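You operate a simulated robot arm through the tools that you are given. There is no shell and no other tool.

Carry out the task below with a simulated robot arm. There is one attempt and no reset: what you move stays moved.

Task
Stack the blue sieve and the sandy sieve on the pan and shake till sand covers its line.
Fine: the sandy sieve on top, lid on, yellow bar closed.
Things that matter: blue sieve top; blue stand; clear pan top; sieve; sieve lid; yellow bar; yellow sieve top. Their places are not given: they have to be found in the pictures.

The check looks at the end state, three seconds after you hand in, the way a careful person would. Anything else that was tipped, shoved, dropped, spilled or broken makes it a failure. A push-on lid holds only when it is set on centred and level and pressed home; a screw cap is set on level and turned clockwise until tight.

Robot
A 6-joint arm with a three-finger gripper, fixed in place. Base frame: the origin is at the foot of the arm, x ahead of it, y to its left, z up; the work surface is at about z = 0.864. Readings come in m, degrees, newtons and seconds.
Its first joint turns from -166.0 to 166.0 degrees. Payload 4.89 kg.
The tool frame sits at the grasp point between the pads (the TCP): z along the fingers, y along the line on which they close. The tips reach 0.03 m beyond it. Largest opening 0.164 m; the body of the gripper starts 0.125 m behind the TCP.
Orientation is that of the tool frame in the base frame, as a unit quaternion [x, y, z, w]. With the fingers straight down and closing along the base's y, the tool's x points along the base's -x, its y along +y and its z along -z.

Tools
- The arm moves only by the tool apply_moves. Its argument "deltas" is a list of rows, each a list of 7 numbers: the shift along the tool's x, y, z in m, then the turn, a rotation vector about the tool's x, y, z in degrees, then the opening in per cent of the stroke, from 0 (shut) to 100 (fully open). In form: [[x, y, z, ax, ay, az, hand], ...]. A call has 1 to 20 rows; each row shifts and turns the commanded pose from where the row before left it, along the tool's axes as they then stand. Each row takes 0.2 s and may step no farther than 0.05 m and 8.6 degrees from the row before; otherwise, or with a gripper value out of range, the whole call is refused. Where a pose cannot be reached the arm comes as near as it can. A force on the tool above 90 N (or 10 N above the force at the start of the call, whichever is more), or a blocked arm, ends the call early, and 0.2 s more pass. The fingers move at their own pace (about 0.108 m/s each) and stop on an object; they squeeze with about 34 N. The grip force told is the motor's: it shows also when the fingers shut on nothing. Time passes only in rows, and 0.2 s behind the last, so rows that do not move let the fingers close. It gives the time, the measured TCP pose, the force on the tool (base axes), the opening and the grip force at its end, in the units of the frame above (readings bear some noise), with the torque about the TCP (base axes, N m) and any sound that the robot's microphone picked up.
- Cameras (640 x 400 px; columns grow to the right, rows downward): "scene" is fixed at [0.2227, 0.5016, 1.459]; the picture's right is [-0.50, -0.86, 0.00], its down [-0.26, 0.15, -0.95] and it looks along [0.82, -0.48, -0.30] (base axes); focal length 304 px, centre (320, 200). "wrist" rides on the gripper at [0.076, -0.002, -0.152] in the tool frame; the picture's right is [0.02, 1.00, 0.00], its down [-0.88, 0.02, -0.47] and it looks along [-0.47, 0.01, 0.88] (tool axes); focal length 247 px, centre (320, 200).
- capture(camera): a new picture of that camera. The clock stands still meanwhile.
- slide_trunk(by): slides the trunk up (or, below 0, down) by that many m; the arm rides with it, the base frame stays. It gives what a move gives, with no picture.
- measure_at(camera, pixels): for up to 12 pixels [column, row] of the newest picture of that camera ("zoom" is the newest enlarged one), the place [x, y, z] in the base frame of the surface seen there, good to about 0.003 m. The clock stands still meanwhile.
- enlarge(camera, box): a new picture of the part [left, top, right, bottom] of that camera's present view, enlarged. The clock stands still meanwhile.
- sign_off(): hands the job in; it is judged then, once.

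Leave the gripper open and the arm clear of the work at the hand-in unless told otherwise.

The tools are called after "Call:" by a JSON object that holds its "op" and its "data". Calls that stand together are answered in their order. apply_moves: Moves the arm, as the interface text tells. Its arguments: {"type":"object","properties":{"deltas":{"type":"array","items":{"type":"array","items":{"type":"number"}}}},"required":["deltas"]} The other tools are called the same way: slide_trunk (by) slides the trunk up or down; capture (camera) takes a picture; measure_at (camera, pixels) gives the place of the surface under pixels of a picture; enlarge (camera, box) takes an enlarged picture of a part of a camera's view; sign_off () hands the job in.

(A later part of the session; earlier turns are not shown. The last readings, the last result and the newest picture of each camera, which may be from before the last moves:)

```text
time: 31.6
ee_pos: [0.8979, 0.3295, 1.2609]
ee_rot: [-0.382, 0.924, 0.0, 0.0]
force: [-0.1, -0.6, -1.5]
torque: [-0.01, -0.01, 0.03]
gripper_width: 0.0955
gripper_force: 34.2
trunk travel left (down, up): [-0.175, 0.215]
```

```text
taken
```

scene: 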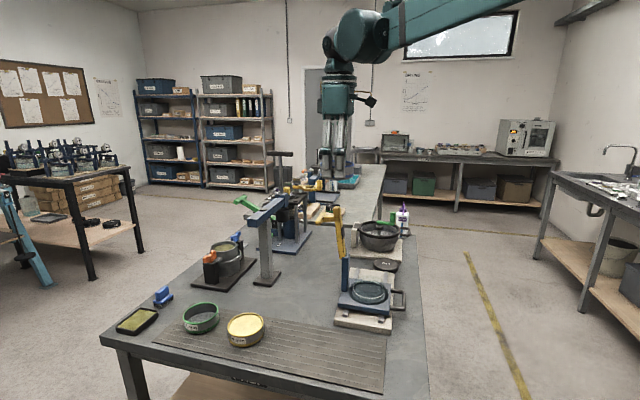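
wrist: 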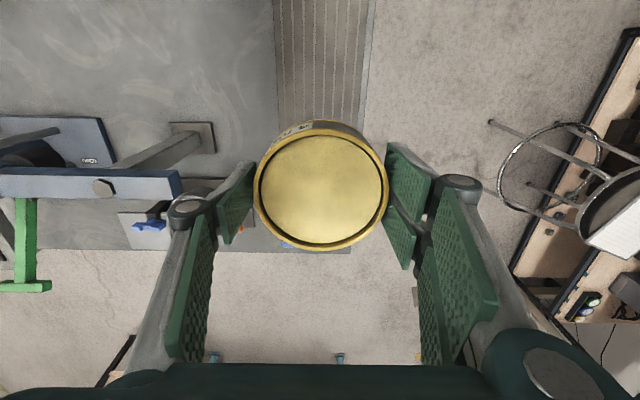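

I measure the held yellow rim against the TCP before moving.

Call:
{"op": "enlarge", "data": {"camera": "wrist", "box": [240, 110, 400, 260]}}

Call:
{"op": "measure_at", "data": {"camera": "zoom", "pixels": [[150, 210], [496, 210], [324, 58], [324, 370], [200, 105], [450, 105], [200, 325], [450, 320], [324, 200]]}}

```text
2.67 times, centred on (320, 185) of wrist
```

zoom: 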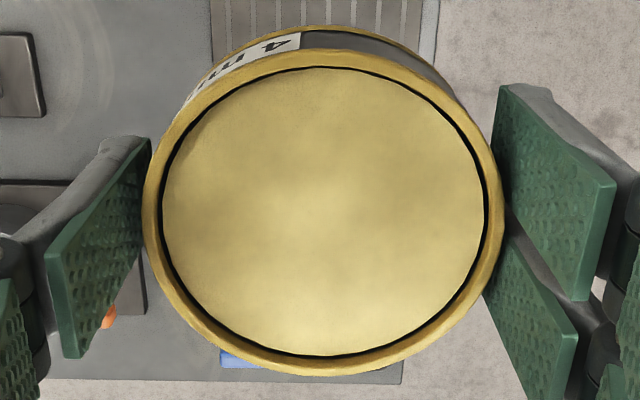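

```text
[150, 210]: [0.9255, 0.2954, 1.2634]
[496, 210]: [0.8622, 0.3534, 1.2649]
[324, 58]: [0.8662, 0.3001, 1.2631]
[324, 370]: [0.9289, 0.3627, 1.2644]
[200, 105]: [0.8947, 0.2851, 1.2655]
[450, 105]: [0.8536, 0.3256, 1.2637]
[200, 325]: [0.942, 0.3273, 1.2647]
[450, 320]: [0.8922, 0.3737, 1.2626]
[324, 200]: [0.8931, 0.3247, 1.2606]
```

The yellow sieve is level and centred in the hand. I carry it smoothly over the bar to above the blue sieve at (0.838, -0.0325).

Call:
{"op": "apply_moves", "data": {"deltas": [[0.0119, -0.0085, 0, 0, 0, 0, 50], [0.0209, -0.015, 0, 0, 0, 0, 50], [0.0268, -0.0192, 0, 0, 0, 0, 50], [0.0298, -0.0214, 0, 0, 0, 0, 50], [0.0298, -0.0214, 0, 0, 0, 0, 50], [0.0298, -0.0214, 0, 0, 0, 0, 50], [0.0298, -0.0214, 0, 0, 0, 0, 50], [0.0298, -0.0214, 0, 0, 0, 0, 50], [0.0298, -0.0214, 0, 0, 0, 0, 50], [0.0268, -0.0192, 0, 0, 0, 0, 50], [0.0209, -0.015, 0, 0, 0, 0, 50], [0.0119, -0.0085, 0, 0, 0, 0, 50], [0, 0, 0, 0, 0, 0, 50], [0, 0, 0, 0, 0, 0, 50]]}}

Call:
{"op": "capture", "data": {"camera": "wrist"}}

Call:
{"op": "capture", "data": {"camera": "scene"}}

```text
time: 34.6
ee_pos: [0.839, -0.033, 1.261]
ee_rot: [-0.383, 0.924, 0.0, 0.0]
force: [0.3, -0.7, -2.0]
torque: [0.0, 0.01, 0.02]
gripper_width: 0.0956
gripper_force: 34.3
trunk travel left (down, up): [-0.175, 0.215]
```

```text
taken
```

wrist: 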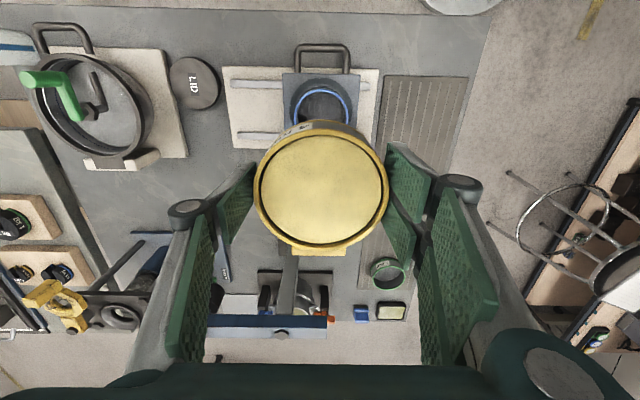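

```text
taken
```

scene: 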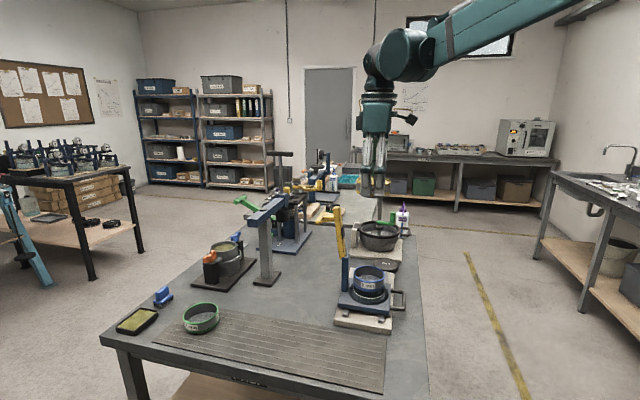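

I lower to z 1.035 and check the alignment in the scene view.

Call:
{"op": "apply_moves", "data": {"deltas": [[0, 0, 0.012, 0, 0, 0, 50], [0, 0, 0.025, 0, 0, 0, 50], [0, 0, 0.03, 0, 0, 0, 50], [0, 0, 0.035, 0, 0, 0, 50], [0, 0, 0.035, 0, 0, 0, 50], [0, 0, 0.035, 0, 0, 0, 50], [0, 0, 0.025, 0, 0, 0, 50], [0, 0, 0.018, 0, 0, 0, 50], [0, 0, 0.01, 0, 0, 0, 50], [0, 0, 0, 0, 0, 0, 50]]}}

Call:
{"op": "enlarge", "data": {"camera": "scene", "box": [335, 230, 405, 300]}}

```text
time: 36.8
ee_pos: [0.8386, -0.0325, 1.0367]
ee_rot: [-0.383, 0.924, 0.001, 0.0]
force: [-0.4, 0.2, -0.8]
torque: [-0.02, 0.0, 0.0]
gripper_width: 0.0955
gripper_force: 34.2
trunk travel left (down, up): [-0.175, 0.215]
```

```text
5.71 times, centred on (370, 265) of scene
```

zoom: 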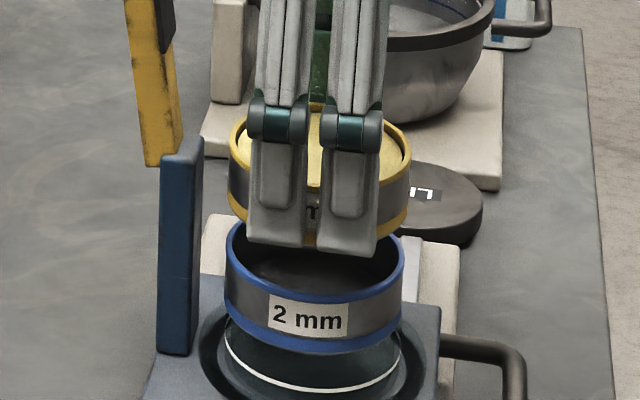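

Yellow (228–410) is right over blue (225–404), allowing for perspective. I lower in small steps until contact.

Call:
{"op": "apply_moves", "data": {"deltas": [[0, 0, 0.004, 0, 0, 0, 50], [0, 0, 0.004, 0, 0, 0, 50], [0, 0, 0.003, 0, 0, 0, 50], [0, 0, 0.002, 0, 0, 0, 50], [0, 0, 0, 0, 0, 0, 50]]}}

Call:
{"op": "apply_moves", "data": {"deltas": [[0, 0, 0.002, 0, 0, 0, 50], [0, 0, 0.002, 0, 0, 0, 50], [0, 0, 0, 0, 0, 0, 50]]}}

Call:
{"op": "apply_moves", "data": {"deltas": [[0, 0, 0.002, 0, 0, 0, 50], [0, 0, 0, 0, 0, 0, 50]]}}

```text
time: 38.0
ee_pos: [0.8371, -0.0337, 1.0225]
ee_rot: [-0.383, 0.924, 0.0, 0.001]
force: [-0.2, -0.6, -1.0]
torque: [0.01, -0.01, 0.0]
gripper_width: 0.0955
gripper_force: 34.4
trunk travel left (down, up): [-0.175, 0.215]
```

```text
time: 38.8
ee_pos: [0.8384, -0.0334, 1.0185]
ee_rot: [-0.383, 0.924, 0.0, 0.0]
force: [-0.1, 0.0, -0.7]
torque: [0.02, -0.02, -0.01]
gripper_width: 0.0956
gripper_force: 33.6
trunk travel left (down, up): [-0.175, 0.215]
```

```text
time: 39.4
ee_pos: [0.8381, -0.0333, 1.0161]
ee_rot: [-0.383, 0.924, 0.0, 0.0]
force: [-0.3, 0.7, -1.7]
torque: [-0.01, -0.01, 0.0]
gripper_width: 0.0955
gripper_force: 34.2
trunk travel left (down, up): [-0.175, 0.215]
```

No contact yet; I continue step by step.

Call:
{"op": "apply_moves", "data": {"deltas": [[0, 0, 0.0015, 0, 0, 0, 50], [0, 0, 0, 0, 0, 0, 50]]}}

Call:
{"op": "apply_moves", "data": {"deltas": [[0, 0, 0.0015, 0, 0, 0, 50], [0, 0, 0, 0, 0, 0, 50]]}}

Call:
{"op": "enlarge", "data": {"camera": "scene", "box": [335, 230, 405, 300]}}

```text
time: 40.0
ee_pos: [0.8376, -0.0326, 1.0157]
ee_rot: [-0.382, 0.924, 0.0, 0.001]
force: [0.5, 0.0, -1.7]
torque: [-0.01, -0.01, 0.04]
gripper_width: 0.0955
gripper_force: 33.6
trunk travel left (down, up): [-0.175, 0.215]
```

```text
time: 40.6
ee_pos: [0.8368, -0.0338, 1.0129]
ee_rot: [-0.382, 0.924, 0.0, -0.001]
force: [-0.6, 0.1, -2.3]
torque: [0.0, 0.0, 0.02]
gripper_width: 0.0954
gripper_force: 34.0
trunk travel left (down, up): [-0.175, 0.215]
```

```text
5.71 times, centred on (370, 265) of scene
```

zoom: 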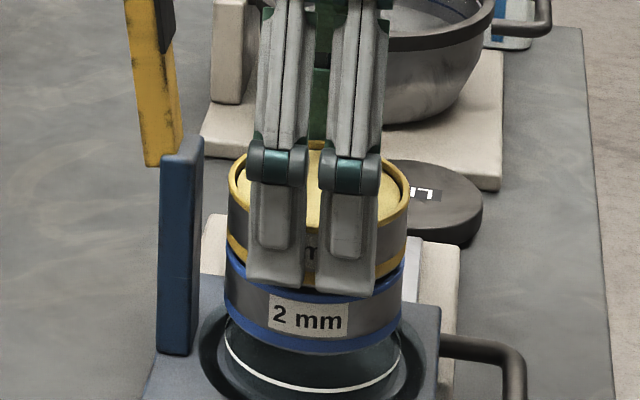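

Call:
{"op": "apply_moves", "data": {"deltas": [[0, 0, 0.0015, 0, 0, 0, 50], [0, 0, 0, 0, 0, 0, 50]]}}

Call:
{"op": "apply_moves", "data": {"deltas": [[0, 0, 0.0015, 0, 0, 0, 50], [0, 0, 0, 0, 0, 0, 50]]}}

```text
time: 41.2
ee_pos: [0.838, -0.033, 1.0106]
ee_rot: [-0.383, 0.924, 0.0, 0.0]
force: [-0.3, 0.2, -2.2]
torque: [-0.01, 0.0, -0.02]
gripper_width: 0.0956
gripper_force: 33.8
trunk travel left (down, up): [-0.175, 0.215]
```

```text
time: 41.8
ee_pos: [0.8384, -0.033, 1.01]
ee_rot: [-0.383, 0.924, 0.0, -0.001]
force: [-0.7, 1.0, -1.3]
torque: [0.0, 0.02, 0.01]
gripper_width: 0.0956
gripper_force: 34.1
trunk travel left (down, up): [-0.175, 0.215]
```

Call:
{"op": "apply_moves", "data": {"deltas": [[0, 0, 0.0015, 0, 0, 0, 50], [0, 0, 0, 0, 0, 0, 50]]}}

Call:
{"op": "apply_moves", "data": {"deltas": [[0, 0, 0.0015, 0, 0, 0, 50], [0, 0, 0, 0, 0, 0, 50]]}}

Call:
{"op": "enlarge", "data": {"camera": "scene", "box": [335, 230, 405, 300]}}

```text
time: 42.4
ee_pos: [0.8381, -0.033, 1.0088]
ee_rot: [-0.383, 0.924, -0.001, 0.0]
force: [1.6, 0.3, 2.9]
torque: [0.19, 0.15, -0.07]
gripper_width: 0.0956
gripper_force: 34.3
trunk travel left (down, up): [-0.175, 0.215]
```

```text
time: 43.0
ee_pos: [0.8372, -0.0337, 1.008]
ee_rot: [-0.382, 0.924, 0.0, 0.0]
force: [6.5, -0.9, 22.8]
torque: [-0.01, -0.22, -0.12]
gripper_width: 0.0956
gripper_force: 34.0
trunk travel left (down, up): [-0.175, 0.215]
```

```text
5.71 times, centred on (370, 265) of scene
```

zoom: 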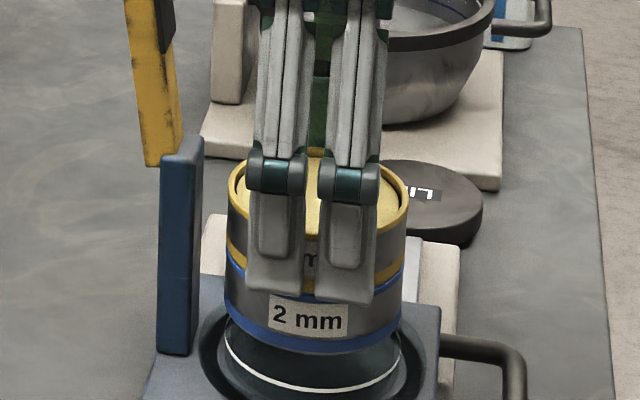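

Seated at z 1.008 (pitch 0.034 m, nested about 5 mm). I ease off 1.5 mm and open slowly.

Call:
{"op": "apply_moves", "data": {"deltas": [[0, 0, -0.0015, 0, 0, 0, 56], [0, 0, 0, 0, 0, 0, 60], [0, 0, 0, 0, 0, 0, 66], [0, 0, 0, 0, 0, 0, 74], [0, 0, 0, 0, 0, 0, 74]]}}

Call:
{"op": "enlarge", "data": {"camera": "wrist", "box": [240, 100, 400, 260]}}

Call:
{"op": "measure_at", "data": {"camera": "zoom", "pixels": [[162, 205], [483, 205], [324, 77], [324, 370], [212, 110], [437, 112], [213, 333], [438, 328], [322, 190]]}}

Call:
{"op": "enlarge", "data": {"camera": "scene", "box": [335, 230, 405, 300]}}

```text
time: 44.2
ee_pos: [0.8378, -0.0328, 1.0094]
ee_rot: [-0.383, 0.924, -0.001, 0.0]
force: [-0.2, 0.2, -0.2]
torque: [-0.03, -0.01, -0.01]
gripper_width: 0.1212
gripper_force: 0.0
trunk travel left (down, up): [-0.175, 0.215]
```

```text
2.50 times, centred on (320, 180) of wrist
```

zoom: 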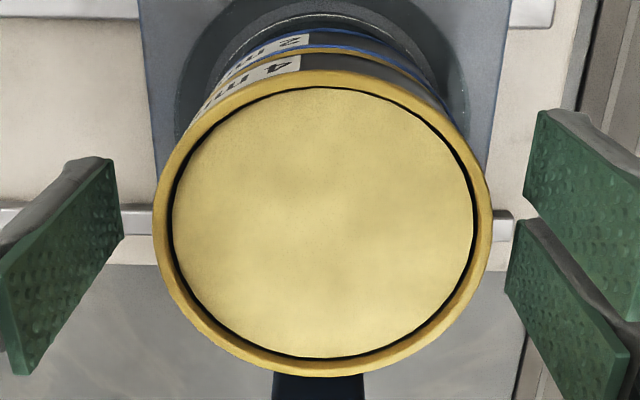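

```text
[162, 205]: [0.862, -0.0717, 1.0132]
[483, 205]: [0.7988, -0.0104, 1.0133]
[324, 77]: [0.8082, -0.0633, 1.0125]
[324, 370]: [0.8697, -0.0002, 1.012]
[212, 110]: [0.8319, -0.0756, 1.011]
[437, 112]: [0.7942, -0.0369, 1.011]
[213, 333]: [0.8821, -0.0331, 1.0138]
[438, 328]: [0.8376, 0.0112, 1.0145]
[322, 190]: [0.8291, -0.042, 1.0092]
```

```text
5.71 times, centred on (370, 265) of scene
```

zoom: 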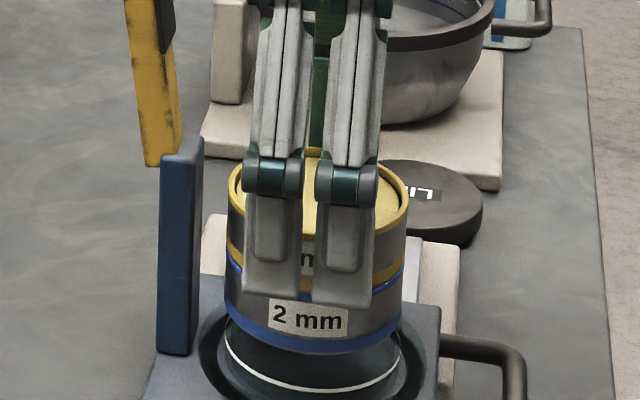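

The yellow sieve is level (rim z 1.012) and centred (0.839, -0.032). I open, rise straight up, then turn the hand for the lid (closing tangentially), moving toward (0.95, -0.22) at height.

Call:
{"op": "apply_moves", "data": {"deltas": [[0, 0, 0, 0, 0, 0, 90], [0, 0, 0, 0, 0, 0, 100], [0, 0, -0.03, 0, 0, 0, 100], [0, 0, -0.05, 0, 0, 0, 100], [0, 0, -0.05, 0, 0, 0, 100], [0, 0, -0.05, 0, 0, 0, 100], [0, 0, -0.05, 0, 0, 0, 100], [0, 0, -0.03, 0, 0, 0, 100], [0, 0, 0, 0, 0, 8.4, 100], [0, 0, 0, 0, 0, 8.4, 100], [0, 0, 0, 0, 0, 8.4, 100], [0, 0, 0, 0, 0, 8.4, 100], [0, 0, 0, 0, 0, 8.4, 100], [0, 0, 0, 0, 0, 8.4, 100], [0, 0, 0, 0, 0, 8.2, 100], [0, 0, 0, 0, 0, 0, 100]]}}

Call:
{"op": "enlarge", "data": {"camera": "scene", "box": [335, 210, 415, 310]}}

Call:
{"op": "capture", "data": {"camera": "wrist"}}

```text
time: 47.6
ee_pos: [0.8376, -0.0329, 1.2683]
ee_rot: [0.12, 0.993, 0.0, 0.0]
force: [-0.1, -0.6, -0.1]
torque: [0.02, 0.01, 0.01]
gripper_width: 0.164
gripper_force: 0.0
trunk travel left (down, up): [-0.175, 0.215]
```

```text
4.00 times, centred on (375, 260) of scene
```

zoom: 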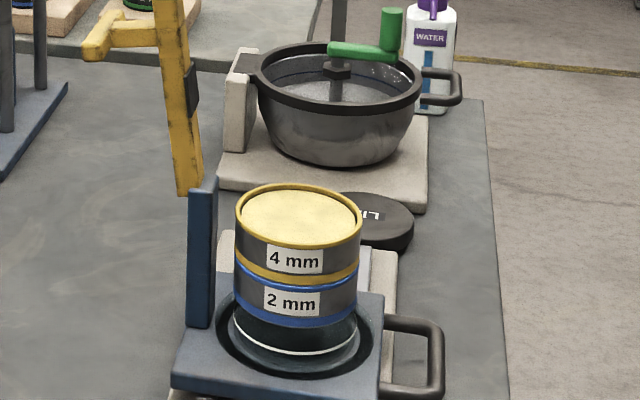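

```text
taken
```

wrist: 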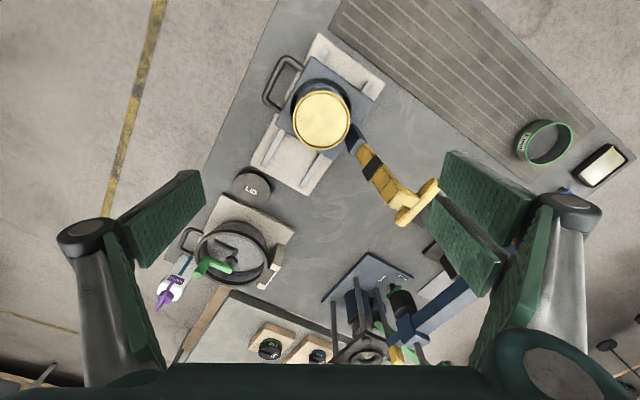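

The stack looks right. Now I move over the lid at height to see whether it is within reach.

Call:
{"op": "apply_moves", "data": {"deltas": [[-0.0305, -0.0274, 0, 0, 0, 0, 100], [-0.0305, -0.0274, 0, 0, 0, 0, 100], [-0.0305, -0.0274, 0, 0, 0, 0, 100], [-0.0305, -0.0274, 0, 0, 0, 0, 100], [-0.0305, -0.0274, 0, 0, 0, 0, 100], [-0.0305, -0.0274, 0, 0, 0, 0, 100], [0, 0, 0, 0, 0, 0, 100], [0, 0, 0, 0, 0, 0, 100]]}}

Call:
{"op": "capture", "data": {"camera": "wrist"}}

Call:
{"op": "capture", "data": {"camera": "scene"}}

```text
time: 49.4
ee_pos: [0.9751, -0.2373, 1.2678]
ee_rot: [0.119, 0.993, 0.0, 0.0]
force: [0.4, -0.6, -0.3]
torque: [0.09, 0.03, 0.01]
gripper_width: 0.1639
gripper_force: 0.1
trunk travel left (down, up): [-0.175, 0.215]
```

```text
taken
```

wrist: 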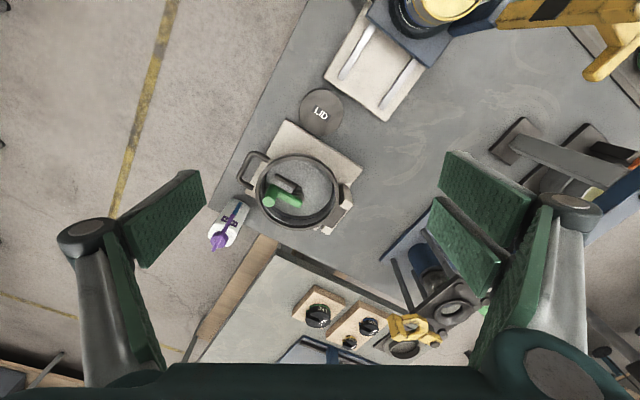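

```text
taken
```

scene: 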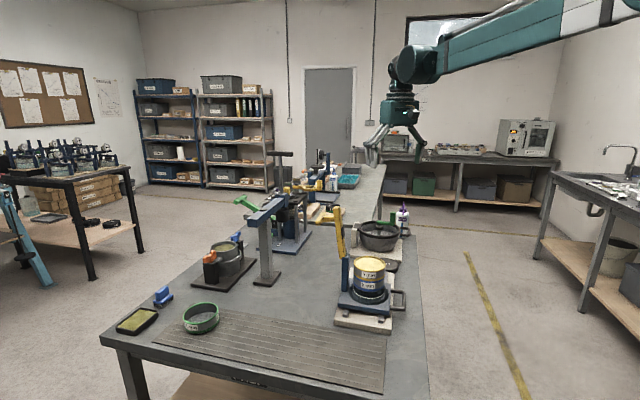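

The pose is reached at this height. To keep reach when going lower I slide the trunk down 0.15 m (the tips then stay at about z 1.09, above the pot).

Call:
{"op": "slide_trunk", "data": {"by": -0.15}}

Call:
{"op": "capture", "data": {"camera": "wrist"}}

Call:
{"op": "enlarge", "data": {"camera": "wrist", "box": [240, 40, 400, 200]}}

```text
time: 51.1
ee_pos: [0.9748, -0.2379, 1.1176]
ee_rot: [0.118, 0.993, 0.0, 0.0]
force: [-0.5, -0.1, 0.9]
torque: [0.0, -0.03, 0.0]
gripper_width: 0.164
gripper_force: 0.1
trunk travel left (down, up): [-0.025, 0.365]
```

```text
taken
```

wrist: 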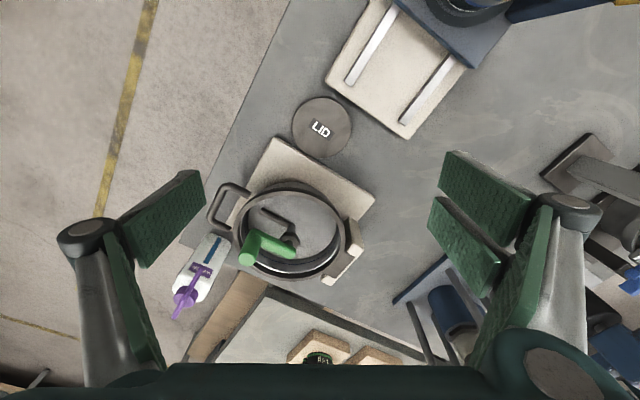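

```text
2.50 times, centred on (320, 120) of wrist
```

zoom: 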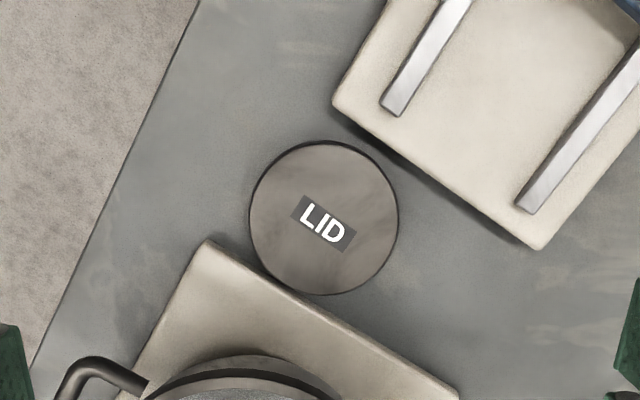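

The lid is next to the pot's stone base; the clearest finger places are upper-left and lower-right of the lid (along the stone's edge). I turn the hand 31° for that and measure the lid.

Call:
{"op": "apply_moves", "data": {"deltas": [[0, 0, 0, 0, 0, 7.8, 100], [0, 0, 0, 0, 0, 7.8, 100], [0, 0, 0, 0, 0, 7.8, 100], [0, 0, 0, 0, 0, 7.8, 100], [0, 0, 0, 0, 0, 0, 100]]}}

Call:
{"op": "capture", "data": {"camera": "wrist"}}

Call:
{"op": "enlarge", "data": {"camera": "wrist", "box": [240, 40, 400, 200]}}

```text
time: 52.4
ee_pos: [0.9756, -0.2361, 1.1189]
ee_rot: [0.382, 0.924, 0.0, -0.001]
force: [-1.0, -0.4, 0.7]
torque: [0.02, 0.03, 0.01]
gripper_width: 0.164
gripper_force: 0.0
trunk travel left (down, up): [-0.025, 0.365]
```

```text
taken
```

wrist: 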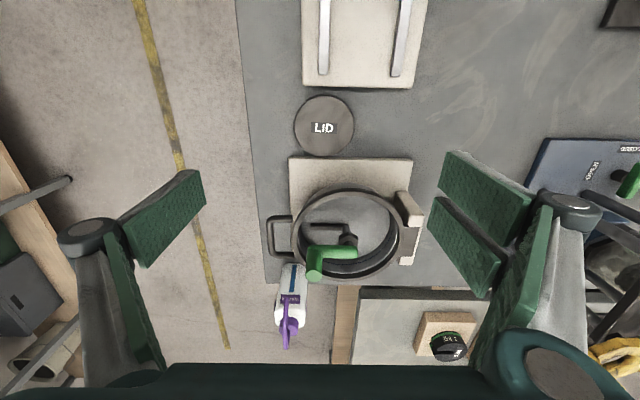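

```text
2.50 times, centred on (320, 120) of wrist
```

zoom: 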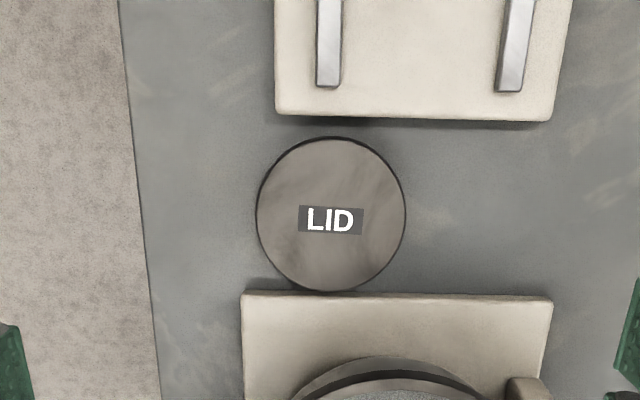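

I measure the lid's edge points, the stone tops, the pot rim and the pot's green handle.

Call:
{"op": "measure_at", "data": {"camera": "zoom", "pixels": [[262, 213], [401, 213], [330, 141], [330, 286], [283, 160], [378, 160], [283, 265], [378, 265], [400, 310], [330, 302], [420, 105], [440, 215]]}}

Call:
{"op": "measure_at", "data": {"camera": "wrist", "pixels": [[350, 193], [300, 225], [330, 262], [410, 205], [345, 230], [350, 172], [300, 172]]}}

```text
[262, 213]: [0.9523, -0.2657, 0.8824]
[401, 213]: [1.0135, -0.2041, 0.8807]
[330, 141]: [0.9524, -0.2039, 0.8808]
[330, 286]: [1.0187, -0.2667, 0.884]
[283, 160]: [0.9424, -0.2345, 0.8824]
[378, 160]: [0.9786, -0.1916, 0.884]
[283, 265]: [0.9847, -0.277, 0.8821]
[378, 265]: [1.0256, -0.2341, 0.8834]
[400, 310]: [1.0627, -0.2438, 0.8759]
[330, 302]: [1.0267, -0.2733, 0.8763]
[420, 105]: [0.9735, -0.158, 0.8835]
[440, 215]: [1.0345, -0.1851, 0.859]
```

```text
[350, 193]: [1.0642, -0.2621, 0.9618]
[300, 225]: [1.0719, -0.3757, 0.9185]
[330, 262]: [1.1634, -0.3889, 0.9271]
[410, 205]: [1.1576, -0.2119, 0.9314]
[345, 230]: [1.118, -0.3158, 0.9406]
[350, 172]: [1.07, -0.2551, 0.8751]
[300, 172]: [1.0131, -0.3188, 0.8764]
```

The lid's centre is about (0.9835, -0.2348), radius 0.046, top z 0.883. I correct and lower to z 0.96 and check that the pose is truly reached.

Call:
{"op": "apply_moves", "data": {"deltas": [[-0.0047, 0.0065, 0.03, 0, 0, 0, 100], [0, 0, 0.045, 0, 0, 0, 100], [0, 0, 0.045, 0, 0, 0, 100], [0, 0, 0.035, 0, 0, 0, 100], [0, 0, 0, 0, 0, 0, 100]]}}

Call:
{"op": "capture", "data": {"camera": "wrist"}}

```text
time: 53.5
ee_pos: [0.9831, -0.2362, 0.9636]
ee_rot: [0.381, 0.924, 0.0, 0.0]
force: [0.4, 0.3, 0.0]
torque: [-0.01, -0.03, 0.0]
gripper_width: 0.1642
gripper_force: 0.0
trunk travel left (down, up): [-0.025, 0.365]
```

```text
taken
```

wrist: 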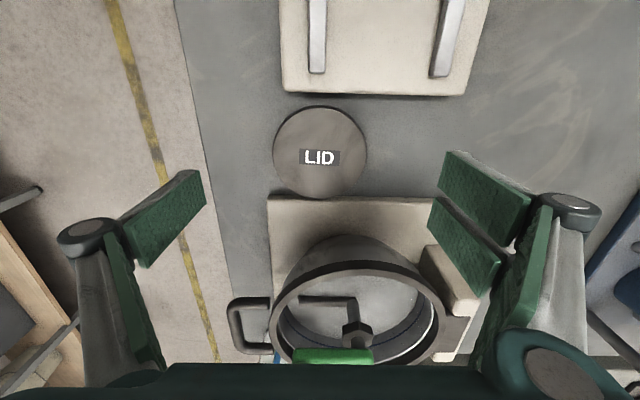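

Call:
{"op": "enlarge", "data": {"camera": "wrist", "box": [260, 90, 380, 210]}}

```text
3.33 times, centred on (320, 150) of wrist
```

zoom: 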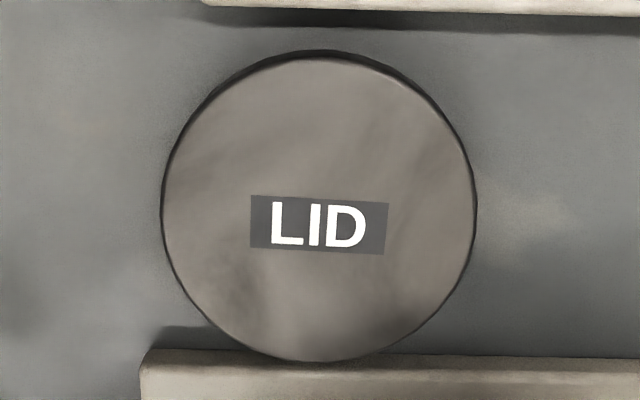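

I measure the lid's edge again in this closer zoom.

Call:
{"op": "measure_at", "data": {"camera": "zoom", "pixels": [[168, 210], [470, 210], [320, 62], [320, 355], [225, 95], [420, 95], [225, 325], [420, 325], [120, 250], [520, 250]]}}

```text
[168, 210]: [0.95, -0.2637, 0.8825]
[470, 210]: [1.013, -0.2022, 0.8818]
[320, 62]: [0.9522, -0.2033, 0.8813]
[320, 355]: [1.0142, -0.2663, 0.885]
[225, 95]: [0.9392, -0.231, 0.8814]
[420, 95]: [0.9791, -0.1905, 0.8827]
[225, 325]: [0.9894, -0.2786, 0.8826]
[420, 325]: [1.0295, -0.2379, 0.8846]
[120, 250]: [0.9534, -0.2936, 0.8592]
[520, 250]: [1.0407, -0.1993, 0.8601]
```

The lid is centred under the hand. I lower to z 0.896 (tips about 6 mm above the table) and close gently.

Call:
{"op": "apply_moves", "data": {"deltas": [[0, 0, 0.03, 0, 0, 0, 100], [0, 0, 0.025, 0, 0, 0, 100], [0, 0, 0.0125, 0, 0, 0, 100], [0, 0, 0, 0, 0, 0, 100]]}}

Call:
{"op": "capture", "data": {"camera": "wrist"}}

```text
time: 54.5
ee_pos: [0.9839, -0.2343, 0.8956]
ee_rot: [0.381, 0.925, 0.0, 0.001]
force: [-0.1, 1.0, 0.6]
torque: [0.01, 0.0, -0.02]
gripper_width: 0.164
gripper_force: 0.1
trunk travel left (down, up): [-0.025, 0.365]
```

```text
taken
```

wrist: 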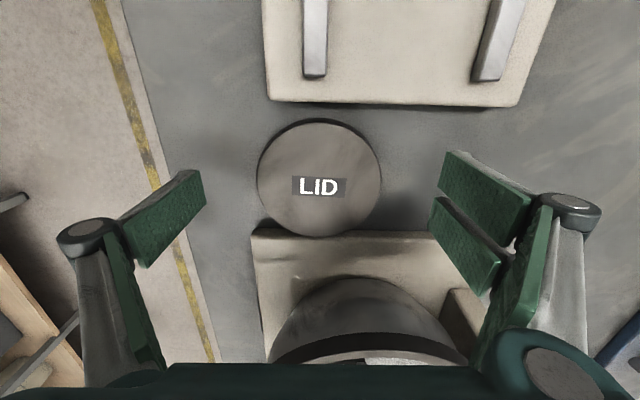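

Call:
{"op": "apply_moves", "data": {"deltas": [[0, 0, 0, 0, 0, 0, 85], [0, 0, 0, 0, 0, 0, 72], [0, 0, 0, 0, 0, 0, 64], [0, 0, 0, 0, 0, 0, 60], [0, 0, 0, 0, 0, 0, 56], [0, 0, 0, 0, 0, 0, 52], [0, 0, 0, 0, 0, 0, 48], [0, 0, 0, 0, 0, 0, 48]]}}

Call:
{"op": "capture", "data": {"camera": "wrist"}}

```text
time: 56.4
ee_pos: [0.9833, -0.2347, 0.8963]
ee_rot: [0.381, 0.924, 0.0, 0.0]
force: [2.0, -0.4, 3.3]
torque: [-0.1, 0.1, 0.05]
gripper_width: 0.0927
gripper_force: 34.2
trunk travel left (down, up): [-0.025, 0.365]
```

```text
taken
```

wrist: 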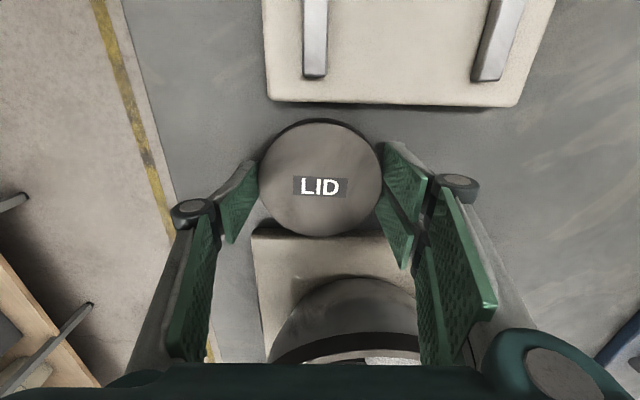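

Gripped at 0.0927 m. I lift straight up to z 1.24.

Call:
{"op": "apply_moves", "data": {"deltas": [[0, 0, -0.006, 0, 0, 0, 48], [0, 0, -0.014, 0, 0, 0, 48], [0, 0, -0.03, 0, 0, 0, 48], [0, 0, -0.04, 0, 0, 0, 48], [0, 0, -0.04, 0, 0, 0, 48], [0, 0, -0.04, 0, 0, 0, 48], [0, 0, -0.04, 0, 0, 0, 48], [0, 0, -0.04, 0, 0, 0, 48], [0, 0, -0.04, 0, 0, 0, 48], [0, 0, -0.04, 0, 0, 0, 48], [0, 0, -0.02, 0, 0, 0, 48], [0, 0, 0, 0, 0, 0, 48]]}}

Call:
{"op": "capture", "data": {"camera": "wrist"}}

Call:
{"op": "capture", "data": {"camera": "scene"}}

```text
time: 59.0
ee_pos: [0.9841, -0.2363, 1.2463]
ee_rot: [0.381, 0.925, 0.0, 0.001]
force: [-0.6, 0.4, -1.0]
torque: [-0.03, 0.02, -0.02]
gripper_width: 0.0926
gripper_force: 34.4
trunk travel left (down, up): [-0.025, 0.365]
```

```text
taken
```

wrist: 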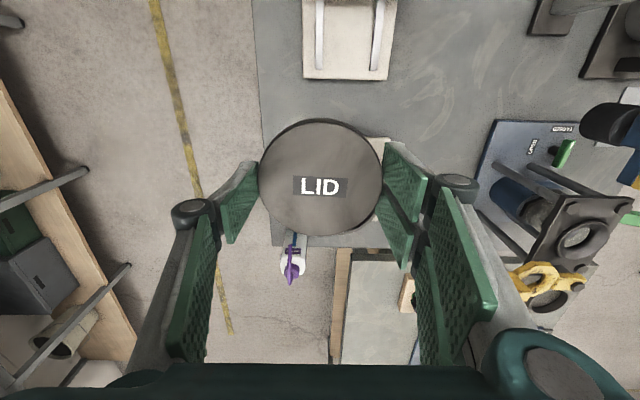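

```text
taken
```

scene: 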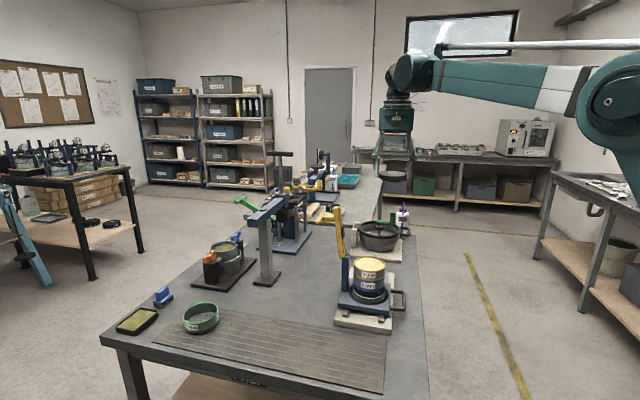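

I measure the held lid for level and centre.

Call:
{"op": "enlarge", "data": {"camera": "wrist", "box": [240, 110, 400, 250]}}

Call:
{"op": "measure_at", "data": {"camera": "wrist", "pixels": [[262, 182], [378, 182], [320, 126], [320, 234], [285, 140], [355, 140], [285, 223], [355, 223]]}}

```text
2.86 times, centred on (320, 180) of wrist
```

zoom: 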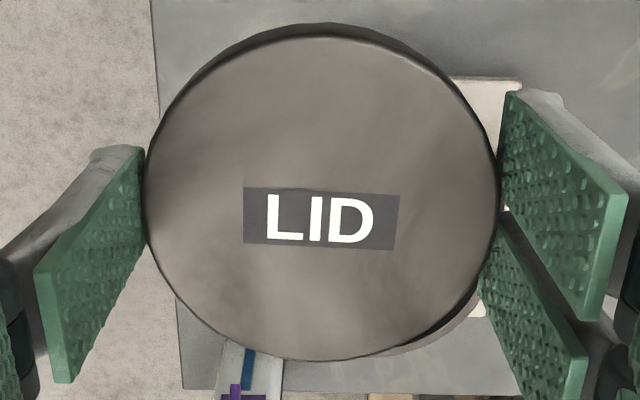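

```text
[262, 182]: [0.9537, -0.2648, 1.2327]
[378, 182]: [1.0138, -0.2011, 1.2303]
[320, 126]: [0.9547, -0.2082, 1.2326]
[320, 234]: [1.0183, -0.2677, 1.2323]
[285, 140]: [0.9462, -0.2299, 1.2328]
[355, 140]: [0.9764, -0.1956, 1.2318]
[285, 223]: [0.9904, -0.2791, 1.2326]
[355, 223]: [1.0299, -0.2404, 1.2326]
```

The lid is level, its centre about 2 mm beyond the TCP in the camera's forward direction. I turn the hand to the 45° placing yaw and carry it above the stack.

Call:
{"op": "apply_moves", "data": {"deltas": [[0, 0, 0, 0, 0, -7.5, 48], [0, 0, 0, 0, 0, -7.5, 48], [0, 0, 0, 0, 0, -7.5, 48], [0, 0, 0, 0, 0, -7.5, 48], [0, 0, 0, 0, 0, -7.5, 48], [0, 0, 0, 0, 0, -7.5, 48], [0, 0, 0, 0, 0, -7.5, 48], [0, 0, 0, 0, 0, -7.5, 48], [0, 0, 0, 0, 0, -7.5, 48], [0, 0, 0, 0, 0, -7.5, 48], [0, 0, 0, 0, 0, -7.5, 48], [0, 0, 0, 0, 0, -7.5, 48], [0, 0, 0, 0, 0, 0, 48]]}}

Call:
{"op": "apply_moves", "data": {"deltas": [[-0.00555, 0.03535, 0, 0, 0, 0, 48], [-0.00555, 0.03535, 0, 0, 0, 0, 48], [-0.00555, 0.03535, 0, 0, 0, 0, 48], [-0.00555, 0.03535, 0, 0, 0, 0, 48], [-0.00555, 0.03535, 0, 0, 0, 0, 48], [-0.00555, 0.03535, 0, 0, 0, 0, 48], [-0.00555, 0.03535, 0, 0, 0, 0, 48], [0, 0, 0, 0, 0, 0, 48], [0, 0, 0, 0, 0, 0, 48]]}}

Call:
{"op": "capture", "data": {"camera": "wrist"}}

Call:
{"op": "capture", "data": {"camera": "scene"}}

```text
time: 61.8
ee_pos: [0.9832, -0.2366, 1.246]
ee_rot: [-0.384, 0.923, 0.0, -0.001]
force: [-0.4, 0.2, -1.8]
torque: [0.0, 0.02, -0.02]
gripper_width: 0.0921
gripper_force: 34.1
trunk travel left (down, up): [-0.025, 0.365]
```

```text
time: 63.8
ee_pos: [0.8346, -0.0359, 1.2453]
ee_rot: [-0.383, 0.924, -0.001, 0.001]
force: [0.0, -0.1, -0.9]
torque: [-0.02, -0.04, 0.02]
gripper_width: 0.0926
gripper_force: 33.9
trunk travel left (down, up): [-0.025, 0.365]
```

```text
taken
```

wrist: 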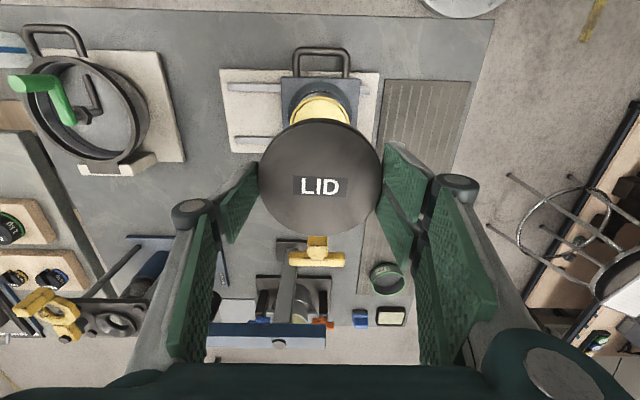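

```text
taken
```

scene: 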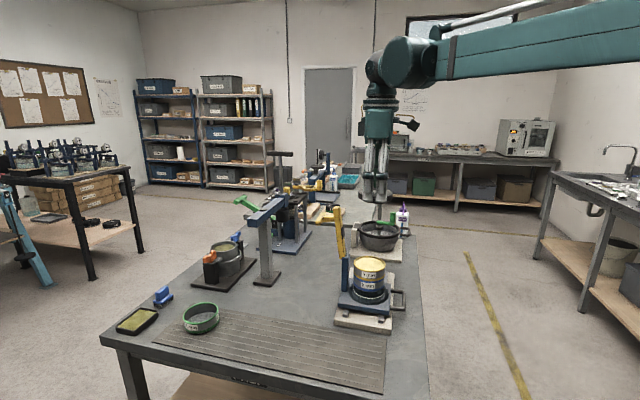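

I correct 2.5 mm toward the post and lower to z 1.075 (lid bottom about 1.04, rim at 1.012).

Call:
{"op": "apply_moves", "data": {"deltas": [[-0.0026, 0, 0.01, 0, 0, 0, 48], [0, 0, 0.03, 0, 0, 0, 48], [0, 0, 0.04, 0, 0, 0, 48], [0, 0, 0.04, 0, 0, 0, 48], [0, 0, 0.03, 0, 0, 0, 48], [0, 0, 0.02, 0, 0, 0, 48], [0, 0, 0, 0, 0, 0, 48], [0, 0, 0, 0, 0, 0, 48]]}}

Call:
{"op": "enlarge", "data": {"camera": "scene", "box": [335, 220, 405, 290]}}

Call:
{"op": "enlarge", "data": {"camera": "wrist", "box": [240, 60, 400, 250]}}

```text
time: 65.5
ee_pos: [0.8362, -0.0311, 1.0769]
ee_rot: [-0.384, 0.923, 0.0, 0.0]
force: [1.4, 0.2, -1.7]
torque: [0.02, 0.01, 0.0]
gripper_width: 0.0926
gripper_force: 34.0
trunk travel left (down, up): [-0.025, 0.365]
```

```text
5.71 times, centred on (370, 255) of scene
```

zoom: 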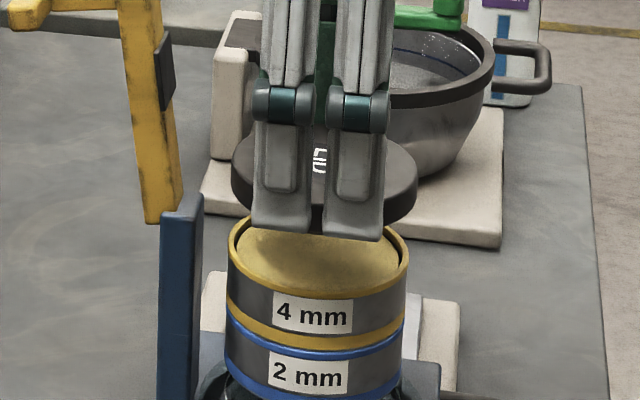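

```text
2.11 times, centred on (320, 155) of wrist
```

zoom: 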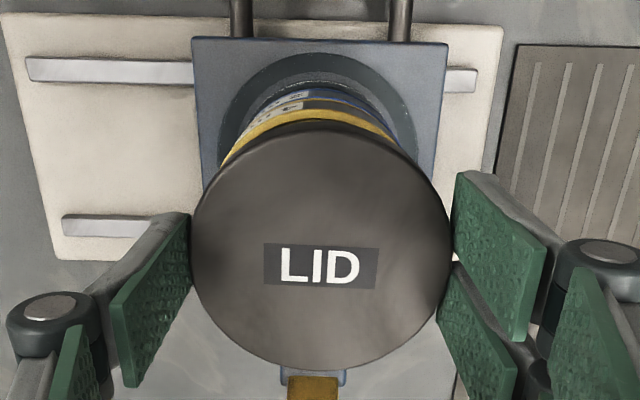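

I measure the lid's edges in place and the visible yellow rim arc.

Call:
{"op": "measure_at", "data": {"camera": "zoom", "pixels": [[200, 240], [444, 240], [320, 138], [320, 364], [235, 165], [405, 165], [235, 330], [405, 330], [318, 112], [250, 135], [385, 132], [321, 250]]}}

Call:
{"op": "apply_moves", "data": {"deltas": [[0, 0, 0.003, 0, 0, 0, 48], [0, 0, 0, 0, 0, 0, 48], [0, 0, 0, 0, 0, 0, 48]]}}

Call:
{"op": "apply_moves", "data": {"deltas": [[0, 0, 0.003, 0, 0, 0, 48], [0, 0, 0, 0, 0, 0, 48], [0, 0, 0, 0, 0, 0, 48]]}}

```text
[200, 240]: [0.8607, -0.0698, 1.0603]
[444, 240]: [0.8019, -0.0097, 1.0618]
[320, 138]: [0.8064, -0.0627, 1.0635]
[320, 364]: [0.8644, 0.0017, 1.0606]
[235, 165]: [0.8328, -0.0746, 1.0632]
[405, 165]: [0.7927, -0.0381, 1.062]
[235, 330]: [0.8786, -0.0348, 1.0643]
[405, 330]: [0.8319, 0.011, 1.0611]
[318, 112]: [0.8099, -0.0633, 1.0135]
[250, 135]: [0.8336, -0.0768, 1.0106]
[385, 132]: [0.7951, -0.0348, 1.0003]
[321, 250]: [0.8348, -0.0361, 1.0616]
```

```text
time: 66.3
ee_pos: [0.8364, -0.0315, 1.0708]
ee_rot: [-0.384, 0.923, 0.0, 0.0]
force: [0.4, 0.7, -1.7]
torque: [0.0, -0.01, -0.01]
gripper_width: 0.0927
gripper_force: 33.7
trunk travel left (down, up): [-0.025, 0.365]
```

```text
time: 67.2
ee_pos: [0.8353, -0.032, 1.069]
ee_rot: [-0.384, 0.923, 0.0, 0.0]
force: [-0.4, -0.3, -1.6]
torque: [0.01, 0.05, 0.04]
gripper_width: 0.0926
gripper_force: 33.9
trunk travel left (down, up): [-0.025, 0.365]
```

Comparing lid and rim readings, the lid wants about 1.8 mm along +u and 1.7 mm along +v. I correct, go down to just above the rim, and look again.

Call:
{"op": "apply_moves", "data": {"deltas": [[-0.0017, -0.0018, 0, 0, 0, 0, 48], [0, 0, 0.005, 0, 0, 0, 48], [0, 0, 0.005, 0, 0, 0, 48], [0, 0, 0.003, 0, 0, 0, 48], [0, 0, 0, 0, 0, 0, 48]]}}

Call:
{"op": "enlarge", "data": {"camera": "scene", "box": [340, 230, 400, 290]}}

```text
time: 68.3
ee_pos: [0.8393, -0.0328, 1.056]
ee_rot: [-0.384, 0.923, 0.0, 0.0]
force: [-0.6, 0.0, -1.7]
torque: [0.0, 0.0, 0.0]
gripper_width: 0.0924
gripper_force: 33.5
trunk travel left (down, up): [-0.025, 0.365]
```

```text
6.67 times, centred on (370, 260) of scene
```

zoom: 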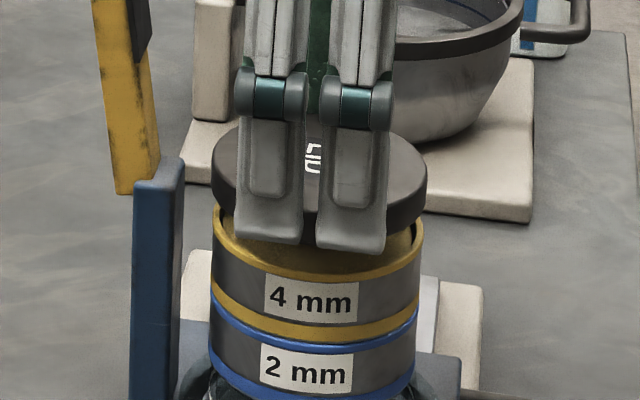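

Aligned (lid 211–427, rim 212–423). I lower in 1.5–2 mm steps.

Call:
{"op": "apply_moves", "data": {"deltas": [[0, 0, 0.002, 0, 0, 0, 48], [0, 0, 0.002, 0, 0, 0, 48], [0, 0, 0, 0, 0, 0, 48]]}}

Call:
{"op": "apply_moves", "data": {"deltas": [[0, 0, 0.002, 0, 0, 0, 48], [0, 0, 0, 0, 0, 0, 48]]}}

Call:
{"op": "apply_moves", "data": {"deltas": [[0, 0, 0.002, 0, 0, 0, 48], [0, 0, 0, 0, 0, 0, 48]]}}

Call:
{"op": "apply_moves", "data": {"deltas": [[0, 0, 0.002, 0, 0, 0, 48], [0, 0, 0, 0, 0, 0, 48]]}}

Call:
{"op": "enlarge", "data": {"camera": "scene", "box": [340, 230, 400, 290]}}

```text
time: 69.2
ee_pos: [0.8395, -0.0325, 1.0514]
ee_rot: [-0.384, 0.923, 0.001, 0.0]
force: [0.1, -0.1, -1.9]
torque: [0.0, -0.01, 0.01]
gripper_width: 0.0924
gripper_force: 33.7
trunk travel left (down, up): [-0.025, 0.365]
```

```text
time: 69.8
ee_pos: [0.8391, -0.0313, 1.0499]
ee_rot: [-0.385, 0.923, 0.0, 0.0]
force: [-0.7, 0.9, -1.7]
torque: [0.03, 0.0, -0.03]
gripper_width: 0.0926
gripper_force: 33.4
trunk travel left (down, up): [-0.025, 0.365]
```

```text
time: 70.3
ee_pos: [0.8395, -0.0321, 1.0472]
ee_rot: [-0.384, 0.923, 0.0, -0.001]
force: [0.0, 0.0, -1.7]
torque: [-0.03, 0.0, 0.0]
gripper_width: 0.0925
gripper_force: 34.0
trunk travel left (down, up): [-0.025, 0.365]
```

```text
time: 71.0
ee_pos: [0.8381, -0.0316, 1.0447]
ee_rot: [-0.384, 0.923, 0.0, 0.0]
force: [0.0, 0.5, -1.9]
torque: [0.0, -0.02, -0.03]
gripper_width: 0.0924
gripper_force: 34.1
trunk travel left (down, up): [-0.025, 0.365]
```

```text
6.67 times, centred on (370, 260) of scene
```

zoom: 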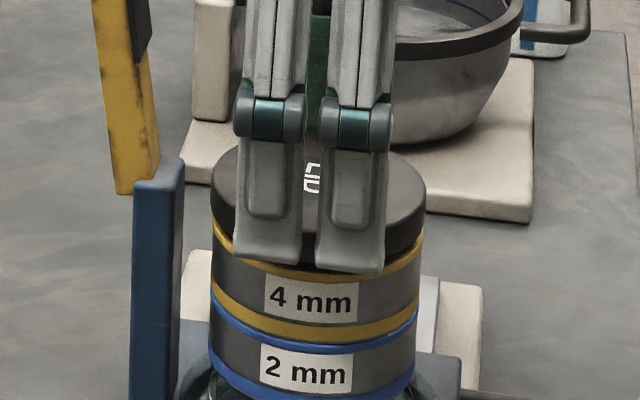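

No contact yet; the lid is passing the rim. I continue.

Call:
{"op": "apply_moves", "data": {"deltas": [[0, 0, 0.0015, 0, 0, 0, 48], [0, 0, 0, 0, 0, 0, 48]]}}

Call:
{"op": "apply_moves", "data": {"deltas": [[0, 0, 0.0015, 0, 0, 0, 48], [0, 0, 0, 0, 0, 0, 48]]}}

Call:
{"op": "apply_moves", "data": {"deltas": [[0, 0, 0.0015, 0, 0, 0, 48], [0, 0, 0, 0, 0, 0, 48]]}}

Call:
{"op": "enlarge", "data": {"camera": "scene", "box": [340, 230, 400, 290]}}

```text
time: 71.5
ee_pos: [0.8396, -0.0327, 1.044]
ee_rot: [-0.384, 0.923, 0.001, -0.001]
force: [0.4, -0.5, -0.1]
torque: [-0.01, 0.01, 0.01]
gripper_width: 0.0922
gripper_force: 34.0
trunk travel left (down, up): [-0.025, 0.365]
```

```text
time: 72.2
ee_pos: [0.8397, -0.0316, 1.0429]
ee_rot: [-0.384, 0.923, 0.001, 0.0]
force: [0.1, 0.2, -2.5]
torque: [0.02, -0.02, -0.01]
gripper_width: 0.0922
gripper_force: 33.5
trunk travel left (down, up): [-0.025, 0.365]
```

```text
time: 72.8
ee_pos: [0.8391, -0.0308, 1.042]
ee_rot: [-0.384, 0.923, 0.0, 0.0]
force: [4.9, 0.6, 11.9]
torque: [-0.43, -0.43, 0.14]
gripper_width: 0.0921
gripper_force: 33.4
trunk travel left (down, up): [-0.025, 0.365]
```

```text
6.67 times, centred on (370, 260) of scene
```

zoom: 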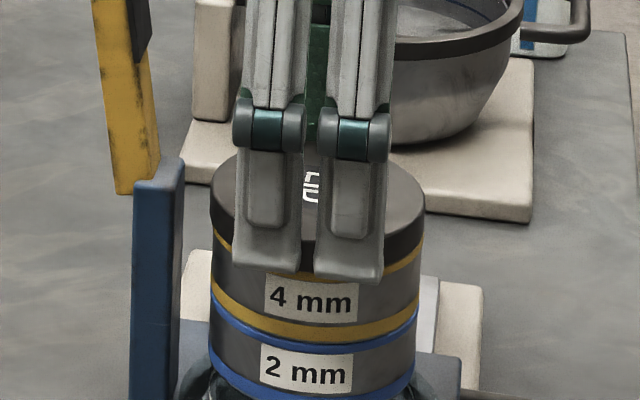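

Contact at z 1.042, lid 7 mm over the rim. I press a little more to seat it.

Call:
{"op": "apply_moves", "data": {"deltas": [[0, 0, 0.0015, 0, 0, 0, 48], [0, 0, 0, 0, 0, 0, 48]]}}

Call:
{"op": "enlarge", "data": {"camera": "scene", "box": [340, 230, 400, 290]}}

```text
time: 73.3
ee_pos: [0.8383, -0.0312, 1.0402]
ee_rot: [-0.385, 0.923, 0.0, -0.001]
force: [5.8, 5.3, 20.8]
torque: [0.12, -0.22, -0.14]
gripper_width: 0.0922
gripper_force: 34.1
trunk travel left (down, up): [-0.025, 0.365]
```

```text
6.67 times, centred on (370, 260) of scene
```

zoom: 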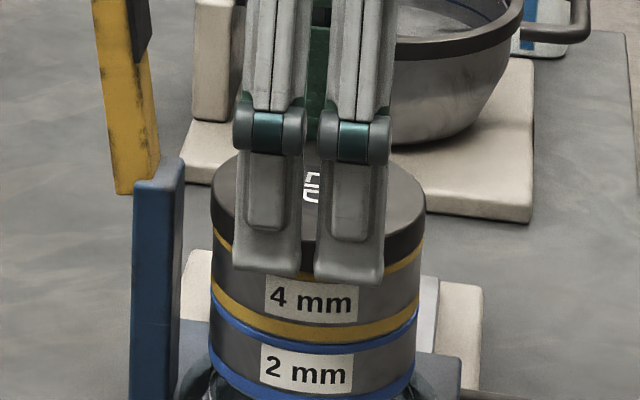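

Force 21 N, torque now even: it is seated level. I ease off 2 mm, open slowly and check the lid.

Call:
{"op": "apply_moves", "data": {"deltas": [[0, 0, -0.002, 0, 0, 0, 54], [0, 0, 0, 0, 0, 0, 60], [0, 0, 0, 0, 0, 0, 66], [0, 0, 0, 0, 0, 0, 74], [0, 0, 0, 0, 0, 0, 74]]}}

Call:
{"op": "capture", "data": {"camera": "wrist"}}

Call:
{"op": "measure_at", "data": {"camera": "wrist", "pixels": [[264, 190], [380, 190], [321, 132], [321, 238], [285, 145], [356, 145], [285, 228], [356, 228]]}}

Call:
{"op": "enlarge", "data": {"camera": "scene", "box": [340, 230, 400, 290]}}

```text
time: 74.5
ee_pos: [0.8386, -0.0315, 1.0416]
ee_rot: [-0.385, 0.923, 0.0, -0.001]
force: [0.3, 0.2, 0.1]
torque: [-0.03, 0.04, 0.03]
gripper_width: 0.1213
gripper_force: 0.0
trunk travel left (down, up): [-0.025, 0.365]
```

```text
taken
```

wrist: 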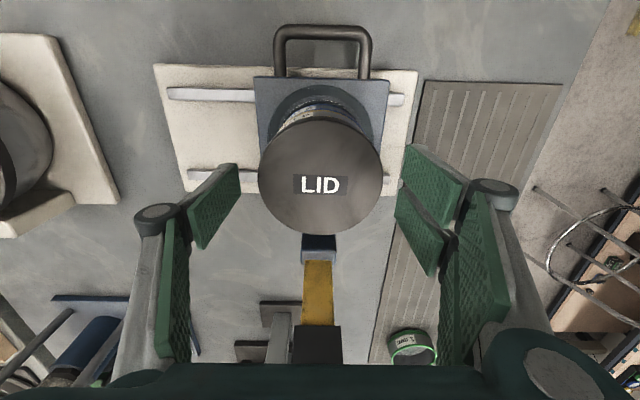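

```text
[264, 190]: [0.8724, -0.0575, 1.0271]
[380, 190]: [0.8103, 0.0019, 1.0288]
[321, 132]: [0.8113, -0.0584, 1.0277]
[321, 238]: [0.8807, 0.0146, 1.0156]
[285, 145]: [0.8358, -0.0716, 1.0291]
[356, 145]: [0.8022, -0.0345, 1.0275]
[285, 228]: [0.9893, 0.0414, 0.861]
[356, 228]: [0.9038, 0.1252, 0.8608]
```

```text
6.67 times, centred on (370, 260) of scene
```

zoom: 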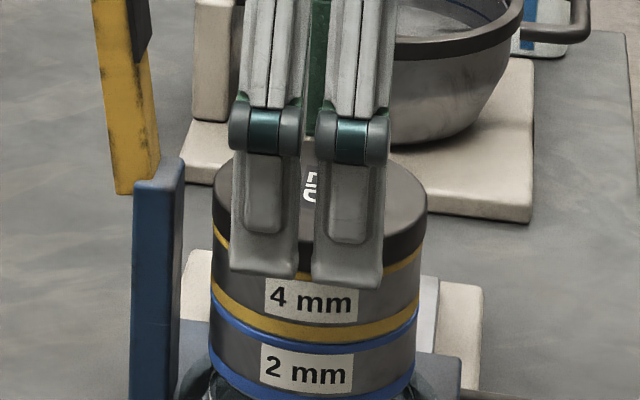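

The lid is on level (top z 1.028). I rise, shut the fingers, and press once on the lid's centre to make sure it is home.

Call:
{"op": "apply_moves", "data": {"deltas": [[0, 0, 0, 0, 0, 0, 90], [0, 0, 0, 0, 0, 0, 95], [0, 0, -0.03, 0, 0, 0, 95], [0, 0, -0.04, 0, 0, 0, 95], [0, 0, -0.03, 0, 0, 0, 60], [0, 0, 0, 0, 0, 0, 30], [0, 0, 0, 0, 0, 0, 0], [0, 0, 0, 0, 0, 0, 0], [0, 0, 0, 0, 0, 0, 0], [0, 0, 0, 0, 0, 0, 0]]}}

Call:
{"op": "enlarge", "data": {"camera": "scene", "box": [335, 200, 425, 310]}}

Call:
{"op": "capture", "data": {"camera": "wrist"}}

```text
time: 76.8
ee_pos: [0.8406, -0.0317, 1.1419]
ee_rot: [-0.384, 0.923, 0.001, -0.001]
force: [0.5, -0.6, -0.3]
torque: [0.02, -0.02, 0.02]
gripper_width: 0.0001
gripper_force: 33.8
trunk travel left (down, up): [-0.025, 0.365]
```

```text
3.64 times, centred on (380, 255) of scene
```

zoom: 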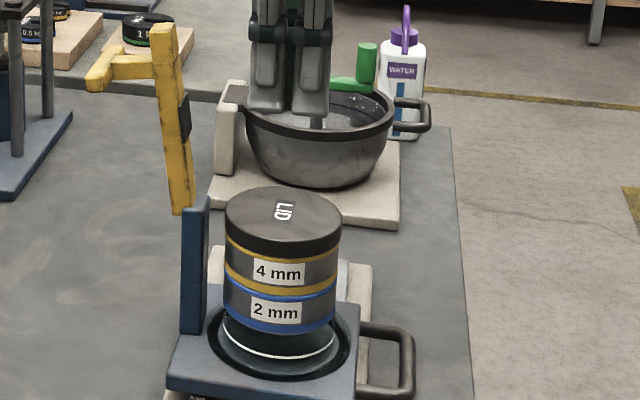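

```text
taken
```

wrist: 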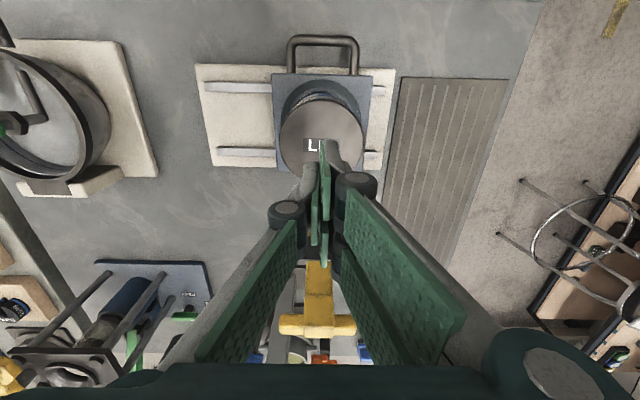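

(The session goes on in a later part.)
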